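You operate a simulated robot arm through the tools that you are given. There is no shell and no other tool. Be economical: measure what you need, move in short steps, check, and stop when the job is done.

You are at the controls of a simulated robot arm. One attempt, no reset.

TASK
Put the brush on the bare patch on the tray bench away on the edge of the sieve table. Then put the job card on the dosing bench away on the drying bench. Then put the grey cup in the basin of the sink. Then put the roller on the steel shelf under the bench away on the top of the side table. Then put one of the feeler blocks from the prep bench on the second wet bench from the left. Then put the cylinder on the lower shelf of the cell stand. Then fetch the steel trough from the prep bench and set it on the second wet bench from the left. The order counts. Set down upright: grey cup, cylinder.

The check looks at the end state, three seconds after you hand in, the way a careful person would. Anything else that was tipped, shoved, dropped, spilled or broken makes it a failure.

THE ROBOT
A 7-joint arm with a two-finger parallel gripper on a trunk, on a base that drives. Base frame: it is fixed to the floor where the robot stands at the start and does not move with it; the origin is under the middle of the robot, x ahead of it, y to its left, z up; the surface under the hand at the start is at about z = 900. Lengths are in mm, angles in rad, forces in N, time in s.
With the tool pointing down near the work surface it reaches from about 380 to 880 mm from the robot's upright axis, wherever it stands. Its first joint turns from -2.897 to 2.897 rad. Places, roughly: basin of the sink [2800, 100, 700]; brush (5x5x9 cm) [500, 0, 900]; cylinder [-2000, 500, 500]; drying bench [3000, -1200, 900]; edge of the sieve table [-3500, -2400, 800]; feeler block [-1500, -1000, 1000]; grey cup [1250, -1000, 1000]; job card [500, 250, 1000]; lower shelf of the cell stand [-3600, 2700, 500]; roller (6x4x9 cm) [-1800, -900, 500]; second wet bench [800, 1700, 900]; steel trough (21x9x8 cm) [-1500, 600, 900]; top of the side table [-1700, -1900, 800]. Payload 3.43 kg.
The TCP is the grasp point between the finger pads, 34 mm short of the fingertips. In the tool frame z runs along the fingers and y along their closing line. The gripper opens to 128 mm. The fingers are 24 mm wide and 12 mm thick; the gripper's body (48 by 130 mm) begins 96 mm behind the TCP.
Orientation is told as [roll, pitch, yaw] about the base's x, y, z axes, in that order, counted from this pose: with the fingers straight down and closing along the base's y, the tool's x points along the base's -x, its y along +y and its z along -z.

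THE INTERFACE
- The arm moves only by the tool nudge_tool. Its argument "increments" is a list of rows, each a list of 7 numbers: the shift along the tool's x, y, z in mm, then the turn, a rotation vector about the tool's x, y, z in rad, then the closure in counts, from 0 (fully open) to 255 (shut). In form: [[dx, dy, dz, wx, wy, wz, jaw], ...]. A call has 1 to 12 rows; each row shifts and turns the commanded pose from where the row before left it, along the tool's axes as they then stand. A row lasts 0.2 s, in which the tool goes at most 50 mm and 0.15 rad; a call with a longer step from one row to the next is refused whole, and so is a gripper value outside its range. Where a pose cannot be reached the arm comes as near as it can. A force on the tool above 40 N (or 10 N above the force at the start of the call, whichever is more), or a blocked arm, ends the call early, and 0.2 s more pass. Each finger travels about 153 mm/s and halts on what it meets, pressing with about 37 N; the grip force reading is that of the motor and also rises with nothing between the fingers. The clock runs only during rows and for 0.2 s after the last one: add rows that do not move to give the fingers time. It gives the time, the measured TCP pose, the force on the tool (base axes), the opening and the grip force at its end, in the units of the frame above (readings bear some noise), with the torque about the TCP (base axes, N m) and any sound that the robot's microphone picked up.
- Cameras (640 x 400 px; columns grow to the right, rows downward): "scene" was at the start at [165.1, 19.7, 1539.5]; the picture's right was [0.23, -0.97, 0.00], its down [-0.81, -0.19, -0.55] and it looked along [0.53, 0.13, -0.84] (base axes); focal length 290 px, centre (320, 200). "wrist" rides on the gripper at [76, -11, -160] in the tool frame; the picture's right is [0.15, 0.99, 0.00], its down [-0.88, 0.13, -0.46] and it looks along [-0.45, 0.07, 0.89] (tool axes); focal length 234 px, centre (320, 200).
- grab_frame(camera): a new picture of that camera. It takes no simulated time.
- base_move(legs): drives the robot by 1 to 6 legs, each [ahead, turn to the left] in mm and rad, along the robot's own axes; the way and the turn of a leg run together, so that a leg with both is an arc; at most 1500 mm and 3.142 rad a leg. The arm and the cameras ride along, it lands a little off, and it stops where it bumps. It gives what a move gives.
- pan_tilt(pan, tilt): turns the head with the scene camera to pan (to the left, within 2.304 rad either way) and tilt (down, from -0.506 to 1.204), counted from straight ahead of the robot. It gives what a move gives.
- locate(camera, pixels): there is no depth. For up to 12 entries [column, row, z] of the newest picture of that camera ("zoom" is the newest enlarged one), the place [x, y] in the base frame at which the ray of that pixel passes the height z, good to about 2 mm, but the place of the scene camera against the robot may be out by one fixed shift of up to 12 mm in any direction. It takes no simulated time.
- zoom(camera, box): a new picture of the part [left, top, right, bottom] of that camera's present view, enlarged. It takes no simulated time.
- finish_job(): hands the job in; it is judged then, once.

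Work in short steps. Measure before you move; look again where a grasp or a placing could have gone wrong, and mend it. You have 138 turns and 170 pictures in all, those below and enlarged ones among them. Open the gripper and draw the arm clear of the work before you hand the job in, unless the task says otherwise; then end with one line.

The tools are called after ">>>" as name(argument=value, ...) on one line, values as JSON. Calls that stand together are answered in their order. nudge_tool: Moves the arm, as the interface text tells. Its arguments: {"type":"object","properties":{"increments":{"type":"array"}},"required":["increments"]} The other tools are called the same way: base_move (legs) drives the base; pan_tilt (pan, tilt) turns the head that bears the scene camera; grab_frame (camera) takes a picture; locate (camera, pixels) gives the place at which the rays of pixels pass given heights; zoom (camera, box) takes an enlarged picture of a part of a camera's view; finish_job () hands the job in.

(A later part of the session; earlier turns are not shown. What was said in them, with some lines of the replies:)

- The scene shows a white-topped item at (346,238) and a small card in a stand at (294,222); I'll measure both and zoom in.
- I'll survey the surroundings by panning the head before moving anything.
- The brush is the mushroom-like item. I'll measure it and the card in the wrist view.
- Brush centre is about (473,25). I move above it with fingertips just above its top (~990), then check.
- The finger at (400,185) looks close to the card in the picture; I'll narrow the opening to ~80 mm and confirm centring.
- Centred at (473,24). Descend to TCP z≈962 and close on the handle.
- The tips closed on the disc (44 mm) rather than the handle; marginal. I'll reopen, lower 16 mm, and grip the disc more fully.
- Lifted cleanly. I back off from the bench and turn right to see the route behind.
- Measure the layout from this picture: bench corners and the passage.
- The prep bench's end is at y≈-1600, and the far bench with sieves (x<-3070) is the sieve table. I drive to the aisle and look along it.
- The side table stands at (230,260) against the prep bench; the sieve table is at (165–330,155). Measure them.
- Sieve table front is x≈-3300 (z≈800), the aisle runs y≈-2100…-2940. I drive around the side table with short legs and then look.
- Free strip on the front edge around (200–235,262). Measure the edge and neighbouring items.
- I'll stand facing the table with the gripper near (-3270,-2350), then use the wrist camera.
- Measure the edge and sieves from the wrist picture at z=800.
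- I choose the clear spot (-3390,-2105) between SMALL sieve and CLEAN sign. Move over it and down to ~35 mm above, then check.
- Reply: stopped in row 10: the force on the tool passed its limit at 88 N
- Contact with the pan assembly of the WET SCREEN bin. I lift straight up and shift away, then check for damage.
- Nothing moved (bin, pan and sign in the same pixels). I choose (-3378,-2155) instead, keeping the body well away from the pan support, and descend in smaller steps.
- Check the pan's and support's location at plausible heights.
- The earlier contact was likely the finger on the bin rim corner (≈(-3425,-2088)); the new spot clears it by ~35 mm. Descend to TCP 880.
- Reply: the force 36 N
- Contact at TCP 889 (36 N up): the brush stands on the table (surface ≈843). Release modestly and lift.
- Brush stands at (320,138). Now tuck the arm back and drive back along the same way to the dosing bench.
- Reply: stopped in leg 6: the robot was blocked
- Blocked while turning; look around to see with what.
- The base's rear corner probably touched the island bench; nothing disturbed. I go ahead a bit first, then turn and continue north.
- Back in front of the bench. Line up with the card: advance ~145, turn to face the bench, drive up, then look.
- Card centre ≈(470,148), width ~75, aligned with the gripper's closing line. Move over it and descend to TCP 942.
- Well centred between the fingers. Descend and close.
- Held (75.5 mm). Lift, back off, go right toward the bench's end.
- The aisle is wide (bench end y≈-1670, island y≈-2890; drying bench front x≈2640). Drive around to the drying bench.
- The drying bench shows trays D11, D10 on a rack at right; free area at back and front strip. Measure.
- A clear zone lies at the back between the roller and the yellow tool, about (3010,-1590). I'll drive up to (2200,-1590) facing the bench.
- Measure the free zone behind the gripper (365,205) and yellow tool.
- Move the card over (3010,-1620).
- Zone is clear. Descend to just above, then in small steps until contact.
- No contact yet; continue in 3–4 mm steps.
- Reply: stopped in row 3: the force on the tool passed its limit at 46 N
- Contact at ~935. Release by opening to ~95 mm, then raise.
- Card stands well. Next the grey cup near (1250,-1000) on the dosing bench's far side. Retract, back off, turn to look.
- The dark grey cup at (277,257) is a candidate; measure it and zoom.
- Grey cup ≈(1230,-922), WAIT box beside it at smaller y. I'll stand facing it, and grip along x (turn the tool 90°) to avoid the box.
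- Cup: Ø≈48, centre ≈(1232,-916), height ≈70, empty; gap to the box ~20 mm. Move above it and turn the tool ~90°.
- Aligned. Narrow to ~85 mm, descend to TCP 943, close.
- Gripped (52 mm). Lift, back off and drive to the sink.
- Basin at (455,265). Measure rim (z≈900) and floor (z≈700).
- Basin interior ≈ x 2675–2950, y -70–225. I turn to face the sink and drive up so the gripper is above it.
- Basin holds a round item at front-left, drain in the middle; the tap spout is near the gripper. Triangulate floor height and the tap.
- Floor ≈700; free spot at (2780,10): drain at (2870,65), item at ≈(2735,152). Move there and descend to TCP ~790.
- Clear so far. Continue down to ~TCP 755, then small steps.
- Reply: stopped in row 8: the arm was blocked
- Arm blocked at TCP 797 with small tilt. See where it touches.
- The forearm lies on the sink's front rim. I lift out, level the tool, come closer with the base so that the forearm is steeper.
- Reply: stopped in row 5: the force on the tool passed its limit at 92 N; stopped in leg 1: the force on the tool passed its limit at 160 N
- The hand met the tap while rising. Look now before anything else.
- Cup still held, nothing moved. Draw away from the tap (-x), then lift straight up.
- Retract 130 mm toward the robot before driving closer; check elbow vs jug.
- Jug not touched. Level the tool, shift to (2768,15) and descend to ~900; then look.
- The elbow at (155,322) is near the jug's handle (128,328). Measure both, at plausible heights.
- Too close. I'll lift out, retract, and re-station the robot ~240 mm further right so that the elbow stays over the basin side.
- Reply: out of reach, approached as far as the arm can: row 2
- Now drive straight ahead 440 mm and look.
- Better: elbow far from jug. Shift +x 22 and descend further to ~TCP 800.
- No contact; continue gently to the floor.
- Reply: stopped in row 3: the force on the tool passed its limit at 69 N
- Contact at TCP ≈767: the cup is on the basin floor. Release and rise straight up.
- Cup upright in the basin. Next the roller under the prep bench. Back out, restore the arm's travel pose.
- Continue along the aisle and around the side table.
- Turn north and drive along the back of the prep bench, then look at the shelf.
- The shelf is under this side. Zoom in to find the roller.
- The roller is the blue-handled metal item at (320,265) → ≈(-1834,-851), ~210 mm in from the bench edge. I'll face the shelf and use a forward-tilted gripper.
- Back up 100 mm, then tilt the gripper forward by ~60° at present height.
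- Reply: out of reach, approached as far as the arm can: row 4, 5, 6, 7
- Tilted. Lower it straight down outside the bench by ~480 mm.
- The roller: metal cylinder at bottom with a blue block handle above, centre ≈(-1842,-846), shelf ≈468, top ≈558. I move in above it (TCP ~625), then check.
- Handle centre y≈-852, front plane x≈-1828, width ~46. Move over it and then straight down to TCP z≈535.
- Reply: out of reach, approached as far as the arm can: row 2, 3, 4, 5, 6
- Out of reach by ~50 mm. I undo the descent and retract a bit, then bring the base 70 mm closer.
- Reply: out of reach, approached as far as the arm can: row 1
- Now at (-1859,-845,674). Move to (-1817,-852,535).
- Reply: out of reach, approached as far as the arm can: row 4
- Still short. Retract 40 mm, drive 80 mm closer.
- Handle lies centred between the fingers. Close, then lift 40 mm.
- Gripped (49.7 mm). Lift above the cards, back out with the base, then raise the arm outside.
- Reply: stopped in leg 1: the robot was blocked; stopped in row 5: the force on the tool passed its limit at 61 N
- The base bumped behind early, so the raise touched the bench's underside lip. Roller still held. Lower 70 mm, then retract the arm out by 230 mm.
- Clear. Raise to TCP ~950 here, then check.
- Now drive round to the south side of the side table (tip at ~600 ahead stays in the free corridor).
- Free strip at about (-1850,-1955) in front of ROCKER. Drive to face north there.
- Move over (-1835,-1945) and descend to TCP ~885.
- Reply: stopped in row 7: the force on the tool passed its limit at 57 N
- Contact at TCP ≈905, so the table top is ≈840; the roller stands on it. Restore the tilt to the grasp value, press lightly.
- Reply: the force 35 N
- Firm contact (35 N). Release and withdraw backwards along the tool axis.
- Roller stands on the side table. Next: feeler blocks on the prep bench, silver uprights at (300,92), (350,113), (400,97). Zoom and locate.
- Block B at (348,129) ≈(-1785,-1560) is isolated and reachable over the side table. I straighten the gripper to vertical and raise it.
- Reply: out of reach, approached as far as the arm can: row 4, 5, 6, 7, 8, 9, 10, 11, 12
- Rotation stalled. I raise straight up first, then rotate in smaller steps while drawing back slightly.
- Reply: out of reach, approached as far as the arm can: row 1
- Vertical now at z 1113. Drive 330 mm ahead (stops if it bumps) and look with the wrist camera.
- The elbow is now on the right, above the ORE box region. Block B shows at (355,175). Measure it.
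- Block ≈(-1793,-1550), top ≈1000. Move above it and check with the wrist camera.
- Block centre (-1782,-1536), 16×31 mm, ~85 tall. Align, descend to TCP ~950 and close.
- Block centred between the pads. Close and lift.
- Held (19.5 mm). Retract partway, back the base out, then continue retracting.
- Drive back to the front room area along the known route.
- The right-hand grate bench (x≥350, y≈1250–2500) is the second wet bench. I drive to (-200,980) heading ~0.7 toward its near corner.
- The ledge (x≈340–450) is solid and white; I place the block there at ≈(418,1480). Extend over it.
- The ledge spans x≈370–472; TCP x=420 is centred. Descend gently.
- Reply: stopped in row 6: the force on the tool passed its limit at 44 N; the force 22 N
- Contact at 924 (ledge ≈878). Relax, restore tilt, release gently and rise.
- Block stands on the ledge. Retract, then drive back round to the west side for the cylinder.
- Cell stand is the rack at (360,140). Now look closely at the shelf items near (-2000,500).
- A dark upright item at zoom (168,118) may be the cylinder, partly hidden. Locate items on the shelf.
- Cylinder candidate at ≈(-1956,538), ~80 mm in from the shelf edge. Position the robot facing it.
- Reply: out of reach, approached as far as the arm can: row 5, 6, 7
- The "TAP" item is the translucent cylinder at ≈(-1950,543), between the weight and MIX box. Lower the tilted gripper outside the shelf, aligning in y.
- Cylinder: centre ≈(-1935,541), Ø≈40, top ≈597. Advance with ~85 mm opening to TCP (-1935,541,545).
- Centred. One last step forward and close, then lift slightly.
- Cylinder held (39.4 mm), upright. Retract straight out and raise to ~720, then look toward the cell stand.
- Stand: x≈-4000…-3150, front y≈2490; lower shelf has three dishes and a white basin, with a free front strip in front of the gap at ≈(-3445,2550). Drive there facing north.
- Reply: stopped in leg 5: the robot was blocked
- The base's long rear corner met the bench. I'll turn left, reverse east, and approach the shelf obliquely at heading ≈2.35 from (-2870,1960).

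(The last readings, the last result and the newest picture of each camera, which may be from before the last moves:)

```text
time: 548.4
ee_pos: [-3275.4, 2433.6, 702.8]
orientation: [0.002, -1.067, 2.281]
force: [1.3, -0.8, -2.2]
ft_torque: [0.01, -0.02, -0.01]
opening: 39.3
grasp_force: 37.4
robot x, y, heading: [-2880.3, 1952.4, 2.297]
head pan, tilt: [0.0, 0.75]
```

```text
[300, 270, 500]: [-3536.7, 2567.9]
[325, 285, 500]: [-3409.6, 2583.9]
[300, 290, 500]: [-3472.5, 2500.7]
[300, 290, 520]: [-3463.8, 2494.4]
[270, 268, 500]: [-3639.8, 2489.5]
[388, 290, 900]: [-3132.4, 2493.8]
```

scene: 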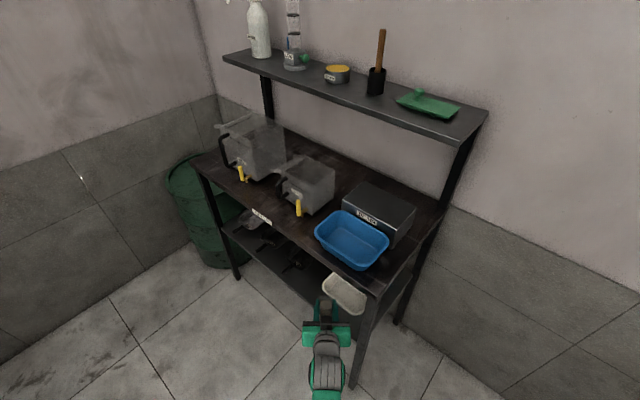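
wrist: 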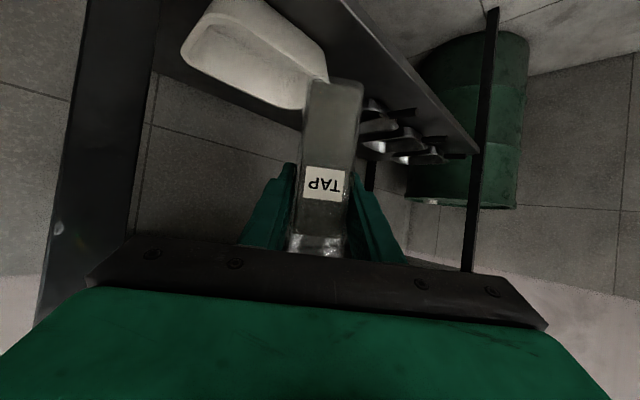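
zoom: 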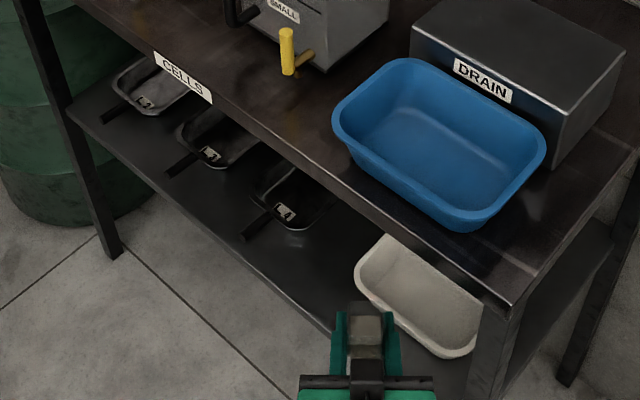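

Free spot at ≈(-3475,2537) between dish 3 and the basin. Shift left 80, ahead 210, and down 80 mm; then check.

>>> nudge_tool(increments=[[0, 40.2, 0, 0, 0, 0, 255], [0, 40.2, 0, 0, 0, 0, 255], [-20.4, 0, 36.8, 0, 0, 0, 255], [-20.4, 0, 36.8, 0, 0, 0, 255], [-20.4, 0, 36.8, 0, 0, 0, 255], [-20.4, 0, 36.8, 0, 0, 0, 255], [-20.4, 0, 36.8, 0, 0, 0, 255], [23, 0, 12.8, 0, 0, 0, 255], [23, 0, 12.8, 0, 0, 0, 255], [0, 0, 0, 0, 0, 0, 255]])

>>> grab_frame(camera="wrist")

>>> zoom(camera="scene", box=[210, 190, 410, 330])

```text
time: 550.6
ee_pos: [-3471.2, 2537.9, 650.5]
orientation: [0.003, -1.065, 2.28]
force: [-0.1, -0.9, -2.4]
ft_torque: [0.01, 0.0, 0.01]
opening: 39.5
grasp_force: 36.8
robot x, y, heading: [-2879.6, 1959.1, 2.29]
head pan, tilt: [0.0, 0.75]
```

```text
31 pictures are left
```

wrist: 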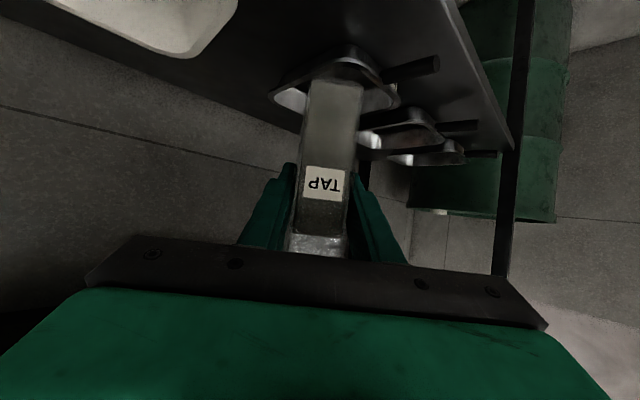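

```text
2.86 times, centred on (310, 260) of scene
```

zoom: 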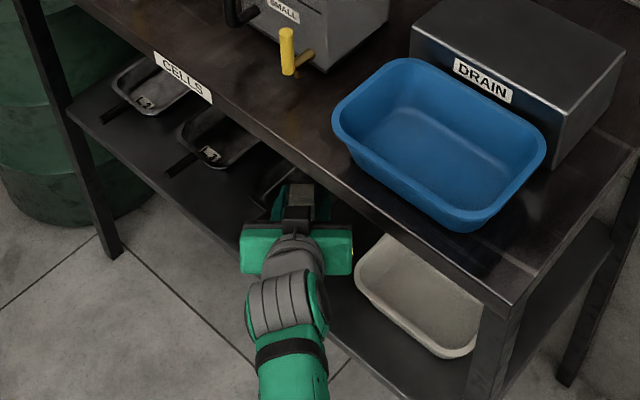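

>>> locate(camera="wrist", pixels=[[340, 62, 505], [290, 90, 510], [393, 95, 530], [437, 65, 520], [345, 45, 500], [450, 20, 500], [200, 50, 500]])

>>> zoom(camera="wrist", box=[240, 0, 480, 150])

```text
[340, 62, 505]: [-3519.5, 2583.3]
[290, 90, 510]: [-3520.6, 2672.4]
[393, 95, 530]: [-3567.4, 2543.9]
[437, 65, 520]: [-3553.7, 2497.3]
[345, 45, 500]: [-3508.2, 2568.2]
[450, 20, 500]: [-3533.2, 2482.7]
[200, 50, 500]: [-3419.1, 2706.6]
```

```text
2.67 times, centred on (360, 75) of wrist
```

zoom: 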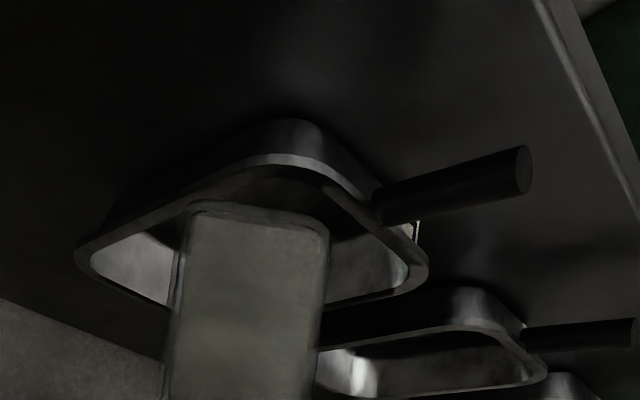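

The dish corner (-3519,2583) is ~45 mm clear of the cylinder; edge y≈2483. Descend gently until contact.

>>> nudge_tool(increments=[[26.3, 0, 14.5, 0, 0, 0, 255], [17.5, 0, 9.7, 0, 0, 0, 255], [6, 0, 3.4, 0, 0, 0, 255], [3.5, 0, 1.9, 0, 0, 0, 255], [3.5, 0, 1.9, 0, 0, 0, 255], [3.5, 0, 1.9, 0, 0, 0, 255], [3.5, 0, 1.9, 0, 0, 0, 255], [3.5, 0, 1.9, 0, 0, 0, 255], [3.5, 0, 1.9, 0, 0, 0, 255], [3.5, 0, 1.9, 0, 0, 0, 255], [3.5, 0, 1.9, 0, 0, 0, 255], [0, 0, 0, 0, 0, 0, 255]])

```text
time: 553.2
ee_pos: [-3471.8, 2540.1, 561.6]
orientation: [0.0, -1.067, 2.279]
force: [-0.2, 1.0, -2.0]
ft_torque: [0.01, 0.01, 0.01]
opening: 39.2
grasp_force: 36.8
robot x, y, heading: [-2883.1, 1954.7, 2.287]
head pan, tilt: [0.0, 0.75]
```

No contact yet; continue in 3–4 mm steps.

>>> nudge_tool(increments=[[3.5, 0, 1.9, 0, 0, 0, 255], [3.5, 0, 1.9, 0, 0, 0, 255], [3.5, 0, 1.9, 0, 0, 0, 255], [3.5, 0, 1.9, 0, 0, 0, 255], [3.5, 0, 1.9, 0, 0, 0, 255], [3.5, 0, 1.9, 0, 0, 0, 255], [3.5, 0, 1.9, 0, 0, 0, 255], [3.5, 0, 1.9, 0, 0, 0, 255], [0, 0, 0, 0, 0, 0, 255]])

>>> grab_frame(camera="wrist")

```text
time: 555.2
ee_pos: [-3473.0, 2542.8, 533.3]
orientation: [0.001, -1.072, 2.28]
force: [2.6, 3.3, 36.0]
ft_torque: [-0.13, -0.28, 0.02]
opening: 39.5
grasp_force: 37.2
robot x, y, heading: [-2882.2, 1953.3, 2.295]
head pan, tilt: [0.0, 0.75]
```

```text
28 pictures are left
```

wrist: 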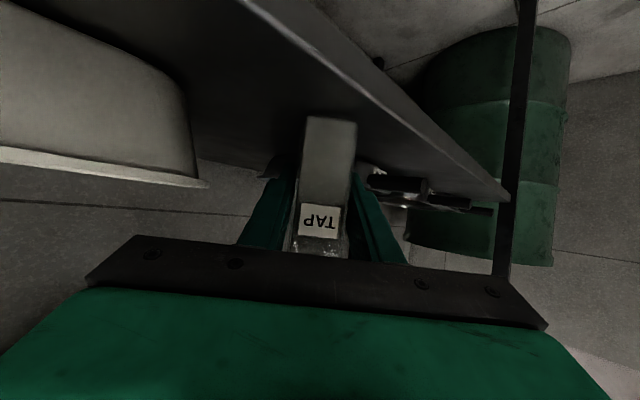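

Contact (36 N up); the cylinder stands on the shelf (slid a little in the grip). Relax 1 mm, open gently, and withdraw horizontally.

>>> nudge_tool(increments=[[-1.5, 0, -0.8, 0, 0.004, 0, 255], [0, 0, 0, 0, 0, 0, 170], [0, 0, 0, 0, 0, 0, 130], [0, 0, 0, 0, 0, 0, 110], [0, 0, 0, 0, 0, 0, 110], [8, 0, -15, 0, 0, 0, 110], [17, 0, -31, 0, 0, 0, 110], [17, 0, -31, 0, 0, 0, 110], [17, 0, -31, 0, 0, 0, 110], [17, 0, -31, 0, 0, 0, 110], [0, 0, 0, 0, 0, 0, 110]])

>>> grab_frame(camera="wrist")

```text
time: 557.6
ee_pos: [-3371.8, 2419.6, 534.1]
orientation: [0.002, -1.061, 2.279]
force: [0.6, -0.3, 0.6]
ft_torque: [-0.01, 0.0, 0.03]
opening: 73.0
grasp_force: 0.0
robot x, y, heading: [-2876.9, 1954.1, 2.292]
head pan, tilt: [0.0, 0.75]
```

```text
27 pictures are left
```

wrist: 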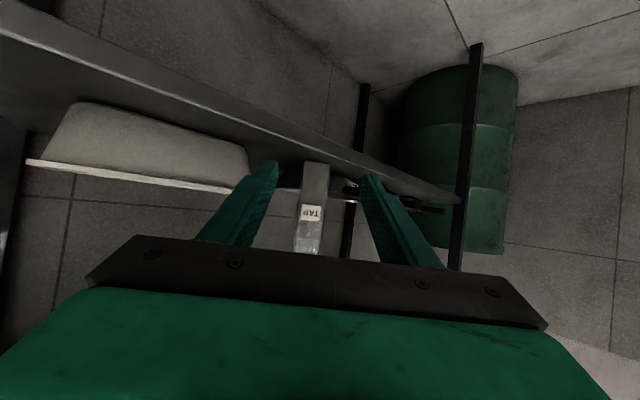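

Cylinder stands upright. Back away, and raise the arm.

>>> base_move(legs=[[-220, 0]])

>>> nudge_tool(increments=[[-38.5, 0, -21.3, 0, 0, 0, 0], [-38.5, 0, -21.3, 0, 0, 0, 0], [-38.5, 0, -21.3, 0, 0, 0, 0], [-38.5, 0, -21.3, 0, 0, 0, 0], [-38.5, 0, -21.3, 0, 0, 0, 0], [-38.5, 0, -21.3, 0, 0, 0, 0], [-38.5, 0, -21.3, 0, 0, 0, 0], [-38.5, 0, -21.3, 0, 0, 0, 0], [-38.5, 0, -21.3, 0, 0, 0, 0], [-38.5, 0, -21.3, 0, 0, 0, 0], [-38.5, 0, -21.3, 0, 0, 0, 0], [-38.5, 0, -21.3, 0, 0, 0, 0]])

>>> nudge_tool(increments=[[10, 0, -12, 0, 0.12, 0, 0], [10, 0, -12, 0, 0.12, 0, 0], [10, 0, -10, 0, 0.12, 0, 0], [10, 0, -10, 0, 0.12, 0, 0], [10, 0, -8, 0, 0.12, 0, 0], [12, 0, -6, 0, 0.12, 0, 0], [12, 0, -5, 0, 0.12, 0, 0], [12, 0, -3, 0, 0.12, 0, 0], [12, 0, 0, 0, 0.1, 0, 0], [0, 0, 0, 0, 0, 0, 0]])

>>> grab_frame(camera="scene")

```text
time: 559.3
ee_pos: [-3220.1, 2248.0, 533.8]
orientation: [0.002, -1.062, 2.282]
force: [0.9, -0.5, 0.5]
ft_torque: [-0.04, 0.03, 0.01]
opening: 72.8
grasp_force: 0.1
robot x, y, heading: [-2728.5, 1782.1, 2.295]
head pan, tilt: [0.0, 0.75]
```

```text
time: 561.9
ee_pos: [-3220.7, 2250.0, 1057.7]
orientation: [0.002, -1.064, 2.284]
force: [0.1, -0.1, -0.2]
ft_torque: [-0.01, 0.01, -0.02]
opening: 128.2
grasp_force: 0.0
robot x, y, heading: [-2726.9, 1780.8, 2.296]
head pan, tilt: [0.0, 0.75]
```

```text
time: 564.1
ee_pos: [-3194.5, 2220.8, 1046.2]
orientation: [0.0, -0.723, 2.284]
force: [-0.1, 0.5, 0.4]
ft_torque: [-0.02, 0.04, 0.0]
opening: 128.1
grasp_force: 0.0
out of reach, approached as far as the arm can: row 3, 4, 5, 6, 7, 8
robot x, y, heading: [-2728.4, 1783.8, 2.293]
head pan, tilt: [0.0, 0.75]
```

```text
26 pictures are left
```

scene: 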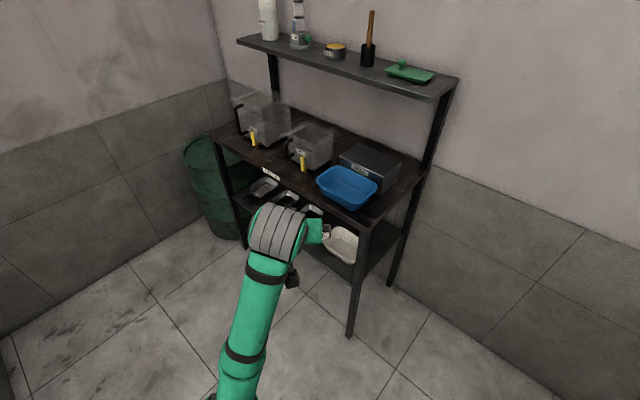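

Use the same trick as before: raise at this tilt, then rotate.

>>> nudge_tool(increments=[[-27, 0, -29.5, 0, 0, 0, 0], [-27, 0, -29.5, 0, 0, 0, 0], [-27, 0, -29.5, 0, 0, 0, 0], [10, 0, -10, 0, 0.12, 0, 0], [10, 0, -8, 0, 0.12, 0, 0], [12, 0, -6, 0, 0.12, 0, 0], [12, 0, -5, 0, 0.12, 0, 0], [12, 0, -3, 0, 0.12, 0, 0], [12, 0, 0, 0, 0.12, 0, 0], [0, 0, 0, 0, 0, 0, 0]])

>>> base_move(legs=[[0, 2.35], [950, 0], [0, 0.07], [1500, 0]])

```text
time: 566.3
ee_pos: [-3144.5, 2162.0, 1168.1]
orientation: [0.001, -0.001, 2.286]
force: [0.4, 0.5, 0.0]
ft_torque: [0.0, -0.01, -0.02]
opening: 128.2
grasp_force: 0.0
robot x, y, heading: [-2727.7, 1779.8, 2.289]
head pan, tilt: [0.0, 0.75]
```

```text
time: 584.9
ee_pos: [-2780.5, -1192.0, 1169.4]
orientation: [0.0, -0.003, -1.584]
force: [-0.7, -0.1, 0.2]
ft_torque: [0.02, 0.0, 0.0]
opening: 128.0
grasp_force: 0.1
robot x, y, heading: [-2842.0, -634.8, -1.574]
head pan, tilt: [0.0, 0.75]
```

>>> base_move(legs=[[0, 0.143], [1390, 0], [580, 0], [0, 1.41], [1150, 0], [0, 0.36]])

```text
time: 606.1
ee_pos: [-909.2, -2289.3, 1168.1]
orientation: [0.002, 0.0, 0.393]
force: [0.3, -0.1, -0.2]
ft_torque: [0.0, 0.01, -0.02]
opening: 128.0
grasp_force: 0.1
robot x, y, heading: [-1395.6, -2561.4, 0.406]
head pan, tilt: [0.0, 0.75]
5 turns are left
```

Only a few turns remain, so I combine steps: drive to the prep bench's east side, pose the gripper (turned 90°) above the trough, and take pictures with a locate grid.

>>> base_move(legs=[[481, 0], [0, 0.64], [1080, 0], [0, 0.525], [1500, 0]])

>>> base_move(legs=[[640, 0], [0, 1.571], [330, 0]])

>>> nudge_tool(increments=[[0, 0, 0, 0, 0, 0.15, 0], [0, 0, 0, 0, 0, 0.15, 0], [0, 0, 0, 0, 0, 0.15, 0], [0, 0, 0, 0, 0, 0.15, 0], [0, 0, 0, 0, 0, 0.15, 0], [0, 0, 0, 0, 0, 0.15, 0], [0, 0, 0, 0, 0, 0.15, 0], [0, 0, 0, 0, 0, 0.15, 0], [0, 0, 0, 0, 0, 0.15, 0], [0, 0, 0, 0, 0, 0.15, 0], [0, 0, 0, 0, 0, 0.07, 0]])

>>> nudge_tool(increments=[[0, 40, 0, 0, 0, 0, 0], [0, 40, 0, 0, 0, 0, 0], [0, 40, 0, 0, 0, 0, 0], [0, 40, 0, 0, 0, 0, 0], [0, 40, 0, 0, 0, 0, 0], [0, 0, 0, 0, 0, 0, 0]])

>>> grab_frame(camera="wrist")

>>> locate(camera="wrist", pixels=[[240, 150, 980], [320, 150, 980], [400, 150, 980], [320, 100, 980], [320, 50, 980], [320, 200, 980], [240, 50, 980], [400, 50, 980], [320, 100, 900], [480, 100, 980], [160, 100, 980]])

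>>> pan_tilt(pan=0.0, tilt=0.75)

>>> grab_frame(camera="scene")

>>> locate(camera="scene", pixels=[[240, 150, 980], [320, 150, 980], [400, 150, 980], [320, 100, 980], [320, 200, 980], [400, 100, 980], [400, 200, 980], [320, 200, 900]])

```text
time: 624.4
ee_pos: [-545.1, 575.2, 1168.1]
orientation: [0.0, 0.0, 1.56]
force: [0.0, -0.2, -0.2]
ft_torque: [0.02, -0.03, 0.01]
opening: 127.9
grasp_force: 0.0
robot x, y, heading: [-481.6, 19.0, 1.572]
head pan, tilt: [0.0, 0.75]
```

```text
time: 633.9
ee_pos: [-1375.8, 589.4, 1168.1]
orientation: [0.001, -0.003, 3.117]
force: [1.1, -0.2, -0.6]
ft_torque: [0.01, 0.09, 0.03]
opening: 127.7
grasp_force: 0.0
robot x, y, heading: [-813.5, 646.6, 3.134]
head pan, tilt: [0.0, 0.75]
```

```text
time: 636.3
ee_pos: [-1372.1, 597.0, 1170.3]
orientation: [0.003, 0.004, 1.552]
force: [0.5, -0.1, 0.2]
ft_torque: [0.01, -0.02, -0.01]
opening: 127.9
grasp_force: 0.1
robot x, y, heading: [-815.9, 648.1, 3.131]
head pan, tilt: [0.0, 0.75]
```

```text
time: 637.7
ee_pos: [-1572.9, 598.0, 1171.6]
orientation: [0.005, 0.004, 1.552]
force: [0.8, -1.2, 0.1]
ft_torque: [-0.02, -0.01, -0.01]
opening: 128.2
grasp_force: 0.2
robot x, y, heading: [-812.8, 645.0, 3.131]
head pan, tilt: [0.0, 0.75]
```

```text
25 pictures are left
```

wrist: 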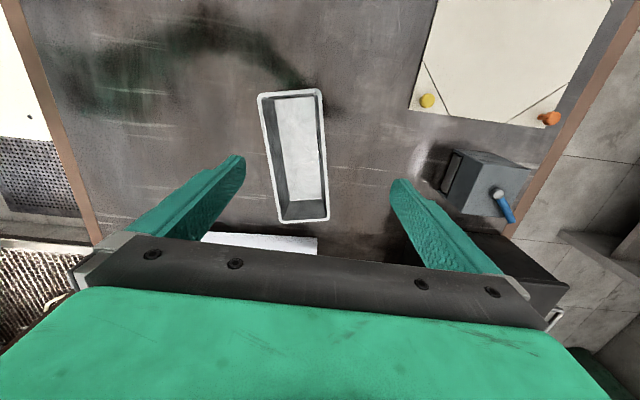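

```text
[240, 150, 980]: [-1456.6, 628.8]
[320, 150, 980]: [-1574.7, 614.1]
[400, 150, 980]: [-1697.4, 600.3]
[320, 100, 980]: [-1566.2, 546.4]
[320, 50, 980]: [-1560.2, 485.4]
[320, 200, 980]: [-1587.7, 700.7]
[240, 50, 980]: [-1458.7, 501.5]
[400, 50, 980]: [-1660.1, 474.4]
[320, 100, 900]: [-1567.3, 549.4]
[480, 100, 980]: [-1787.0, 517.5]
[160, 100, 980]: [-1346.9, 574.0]
```

```text
time: 638.3
ee_pos: [-1574.3, 599.0, 1172.7]
orientation: [0.004, 0.005, 1.552]
force: [-0.3, 0.1, -0.1]
ft_torque: [0.01, 0.0, 0.04]
opening: 128.0
grasp_force: 0.1
robot x, y, heading: [-812.2, 641.2, 3.13]
head pan, tilt: [0.0, 0.75]
```

```text
24 pictures are left
```

scene: 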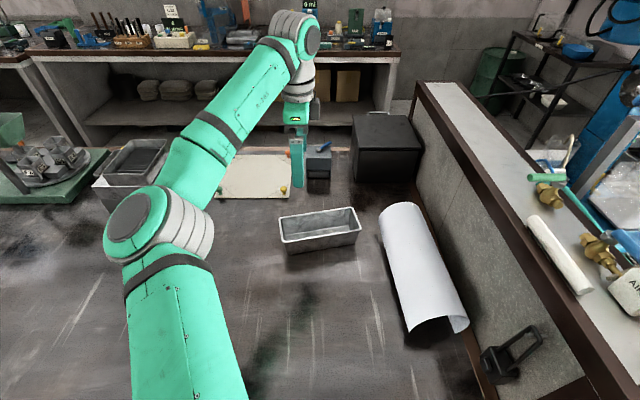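

```text
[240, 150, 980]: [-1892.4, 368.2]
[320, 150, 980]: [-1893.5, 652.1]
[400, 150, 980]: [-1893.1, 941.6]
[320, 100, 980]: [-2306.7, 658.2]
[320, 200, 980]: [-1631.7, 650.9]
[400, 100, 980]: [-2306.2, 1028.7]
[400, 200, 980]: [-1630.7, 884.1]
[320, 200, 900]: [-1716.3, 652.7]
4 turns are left
```

Trough centre ≈(-1545,645), long axis turned ~0.2 rad; I align the yaw, descend, grip, lift, retract, and drive to the wet bench, then look.

>>> nudge_tool(increments=[[-23, -14, 0, 0, 0, -0.11, 0], [-23, -17, 0, 0, 0, -0.11, 0], [0, 0, 44, 0, 0, 0, 0], [0, 0, 44, 0, 0, 0, 0], [0, 0, 44, 0, 0, 0, 0], [0, 0, 44, 0, 0, 0, 0], [0, 0, 43, 0, 0, 0, 0], [0, 0, 0, 0, 0, 0, 0], [0, 0, 0, 0, 0, 0, 255], [0, 0, 0, 0, 0, 0, 255], [0, 0, 0, 0, 0, 0, 255]])

>>> grab_frame(camera="wrist")

>>> nudge_tool(increments=[[0, 0, -20, 0, 0, 0, 255], [0, 0, -40, 0, 0, 0, 255], [0, 0, -40, 0, 0, 0, 255], [0, 0, -40, 0, 0, 0, 255], [0, 0, -40, 0, 0, 0, 255], [0, 0, -40, 0, 0, 0, 255], [8, -39, 0, 0, 0, 0, 255], [8, -39, 0, 0, 0, 0, 255], [8, -39, 0, 0, 0, 0, 255], [8, -39, 0, 0, 0, 0, 255], [8, -39, 0, 0, 0, 0, 255], [0, 0, 0, 0, 0, 0, 255]])

>>> base_move(legs=[[-350, 0], [0, -2.325], [509, 0], [0, -0.262]])

>>> pan_tilt(pan=0.0, tilt=0.75)

>>> grab_frame(camera="scene")

>>> locate(camera="scene", pixels=[[320, 150, 880], [320, 200, 880], [320, 250, 880], [400, 200, 880], [240, 200, 880], [240, 250, 880], [400, 250, 880], [400, 150, 880], [240, 150, 880], [320, 300, 880]])

>>> grab_frame(camera="wrist")

```text
time: 640.7
ee_pos: [-1543.5, 645.2, 950.6]
orientation: [0.006, 0.005, 1.771]
force: [0.1, -0.6, -0.6]
ft_torque: [0.11, -0.04, 0.08]
opening: 84.3
grasp_force: 36.8
robot x, y, heading: [-818.7, 646.9, 3.131]
head pan, tilt: [0.0, 0.75]
```

```text
23 pictures are left
```

wrist: 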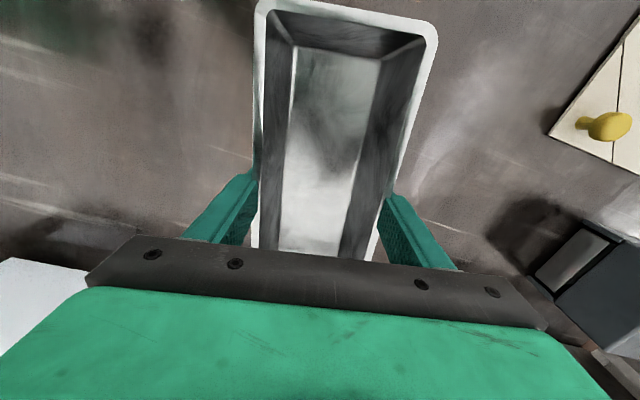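

```text
time: 643.3
ee_pos: [-1339.5, 648.9, 1174.5]
orientation: [0.005, 0.006, 1.77]
force: [-0.7, 0.0, -2.4]
ft_torque: [-0.01, -0.04, -0.03]
opening: 84.1
grasp_force: 36.9
robot x, y, heading: [-815.6, 646.3, 3.131]
head pan, tilt: [0.0, 0.75]
```

```text
time: 655.4
ee_pos: [345.0, 1284.9, 1175.3]
orientation: [0.007, 0.006, -0.816]
force: [0.1, 0.8, -2.5]
ft_torque: [-0.01, 0.0, -0.04]
opening: 83.9
grasp_force: 37.0
robot x, y, heading: [-103.9, 1010.0, 0.539]
head pan, tilt: [0.0, 0.75]
```

```text
time: 656.0
ee_pos: [343.9, 1285.2, 1173.1]
orientation: [0.007, 0.006, -0.817]
force: [0.4, -0.1, -3.2]
ft_torque: [0.01, -0.02, 0.0]
opening: 84.2
grasp_force: 36.8
robot x, y, heading: [-103.2, 1014.1, 0.545]
head pan, tilt: [0.0, 0.75]
```

```text
22 pictures are left
```

scene: 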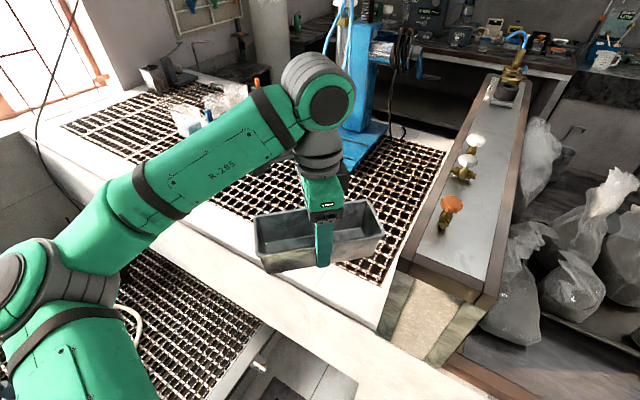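

```text
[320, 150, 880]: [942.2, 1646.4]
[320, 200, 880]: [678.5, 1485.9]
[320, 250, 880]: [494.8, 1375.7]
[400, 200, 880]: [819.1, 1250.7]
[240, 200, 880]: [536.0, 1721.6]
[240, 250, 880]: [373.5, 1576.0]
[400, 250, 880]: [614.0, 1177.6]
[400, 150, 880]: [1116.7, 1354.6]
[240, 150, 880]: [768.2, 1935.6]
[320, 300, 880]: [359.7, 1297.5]
```

```text
21 pictures are left
3 turns are left
```

wrist: 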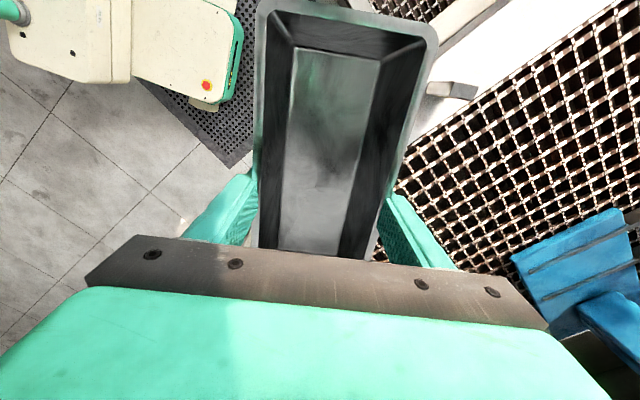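

Trough held (84 mm), grate visible with free space at ≈(600,1410). Extend there, lower until contact, release, rise, and retract.

>>> nudge_tool(increments=[[-12, 38.9, 0, 0, 0, 0, 255], [-12, 38.9, 0, 0, 0, 0, 255], [-12, 38.9, 0, 0, 0, 0, 255], [-12, 38.9, 0, 0, 0, 0, 255], [-12, 38.9, 0, 0, 0, 0, 255], [-12, 38.9, 0, 0, 0, 0, 255], [-12, 38.9, 0, 0, 0, 0, 255], [0, 0, 0, 0, 0, 0, 255]])

>>> nudge_tool(increments=[[0, 0, 44, 0, 0, 0, 255], [0, 0, 44, 0, 0, 0, 255], [0, 0, 44, 0, 0, 0, 255], [0, 0, 44, 0, 0, 0, 255], [0, 0, 40, 0, 0, 0, 255], [0, 0, 0, 0, 0, 0, 255]])

>>> nudge_tool(increments=[[0, 0, 3.5, 0, 0, 0, 255], [0, 0, 3.5, 0, 0, 0, 255], [0, 0, 3.5, 0, 0, 0, 255], [0, 0, 3.5, 0, 0, 0, 255], [0, 0, 3.5, 0, 0, 0, 255], [0, 0, 3.5, 0, 0, 0, 255], [0, 0, 3.5, 0, 0, 0, 255], [0, 0, 3.5, 0, 0, 0, 255], [0, 0, 3.5, 0, 0, 0, 255], [0, 0, 3.5, 0, 0, 0, 255], [0, 0, 3.5, 0, 0, 0, 255], [0, 0, 0, 0, 0, 0, 255]])

>>> grab_frame(camera="scene")

>>> grab_frame(camera="wrist")

```text
time: 657.8
ee_pos: [599.8, 1408.9, 1178.4]
orientation: [0.006, 0.005, -0.818]
force: [0.5, 0.0, -2.6]
ft_torque: [0.03, -0.01, -0.01]
opening: 84.0
grasp_force: 37.0
robot x, y, heading: [-102.8, 1009.0, 0.543]
head pan, tilt: [0.0, 0.75]
```

```text
time: 659.2
ee_pos: [599.4, 1410.1, 957.4]
orientation: [0.006, 0.006, -0.816]
force: [-0.4, 1.0, -2.3]
ft_torque: [0.04, 0.01, 0.0]
opening: 84.0
grasp_force: 37.0
robot x, y, heading: [-106.2, 1010.7, 0.543]
head pan, tilt: [0.0, 0.75]
```

```text
time: 661.8
ee_pos: [601.6, 1410.4, 921.2]
orientation: [0.01, 0.006, -0.816]
force: [0.3, -0.2, 28.5]
ft_torque: [0.25, -0.01, -0.37]
opening: 84.0
grasp_force: 36.6
robot x, y, heading: [-101.7, 1007.1, 0.546]
head pan, tilt: [0.0, 0.75]
```

```text
20 pictures are left
```

scene: 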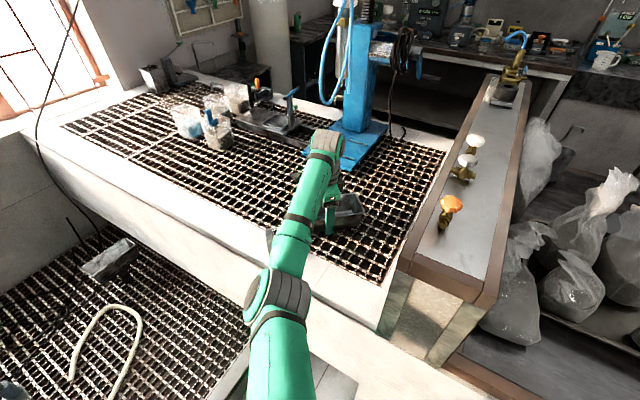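

```text
19 pictures are left
2 turns are left
```

wrist: 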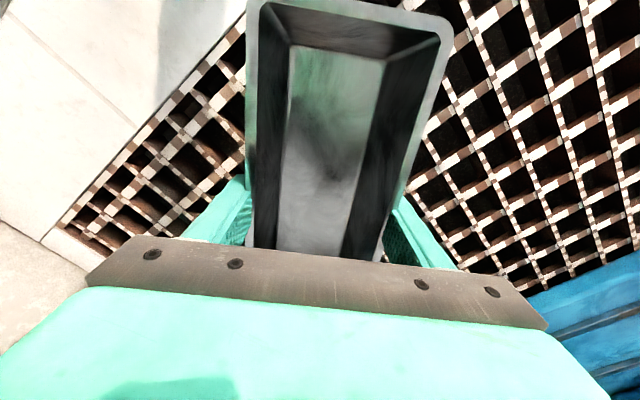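

The trough rests on the grate (28 N up). Release, rise, draw the arm clear and check.

>>> nudge_tool(increments=[[0, 0, -1, 0, 0, 0, 255], [0, 0, 0, 0, 0, 0, 70], [0, 0, 0, 0, 0, 0, 20], [0, 0, 0, 0, 0, 0, 20], [0, 0, -20, 0, 0, 0, 20], [0, 0, -40, 0, 0, 0, 20], [0, 0, -44, 0, 0, 0, 20], [0, 0, -44, 0, 0, 0, 20], [0, 0, -44, 0, 0, 0, 20], [0, 0, -44, 0, 0, 0, 20], [0, 0, 0, 0, 0, 0, 20]])

>>> nudge_tool(increments=[[12, -38.9, 0, 0, 0, 0, 0], [12, -38.9, 0, 0, 0, 0, 0], [12, -38.9, 0, 0, 0, 0, 0], [12, -38.9, 0, 0, 0, 0, 0], [12, -38.9, 0, 0, 0, 0, 0], [12, -38.9, 0, 0, 0, 0, 0], [0, 0, 0, 0, 0, 0, 0]])

>>> grab_frame(camera="scene")

```text
time: 664.2
ee_pos: [598.3, 1411.5, 1160.6]
orientation: [0.005, 0.005, -0.817]
force: [-0.2, 0.2, -0.7]
ft_torque: [-0.03, 0.03, 0.0]
opening: 117.8
grasp_force: 0.1
robot x, y, heading: [-100.4, 1010.2, 0.541]
head pan, tilt: [0.0, 0.75]
```

```text
time: 665.8
ee_pos: [381.1, 1303.8, 1157.3]
orientation: [0.003, 0.004, -0.817]
force: [0.1, 0.0, 0.5]
ft_torque: [-0.02, 0.01, -0.03]
opening: 127.9
grasp_force: 0.0
robot x, y, heading: [-103.4, 1009.3, 0.541]
head pan, tilt: [0.0, 0.75]
```

```text
18 pictures are left
1 turns are left
```

scene: 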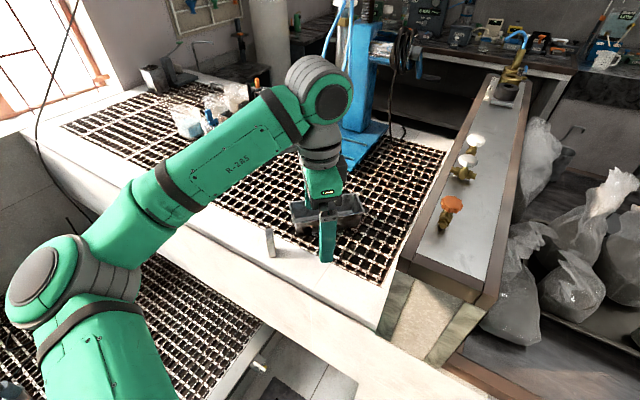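

The trough rests on the grate at (330,210) and the block stands on the ledge at (270,242). The gripper is open and the arm is clear, so I hand in.

>>> finish_job()

```text
The job is handed in.
```

All seven items were moved in the order asked and the job is handed in; the cup and cylinder were upright when I let go. On the way the arm or base bumped the wet-screen bin at the sieve table, the sink and its tap, and several benches, and I saw nothing moved or tipped by it. The feeler block stands on the solid ledge of the second wet bench, with the trough on its grate.
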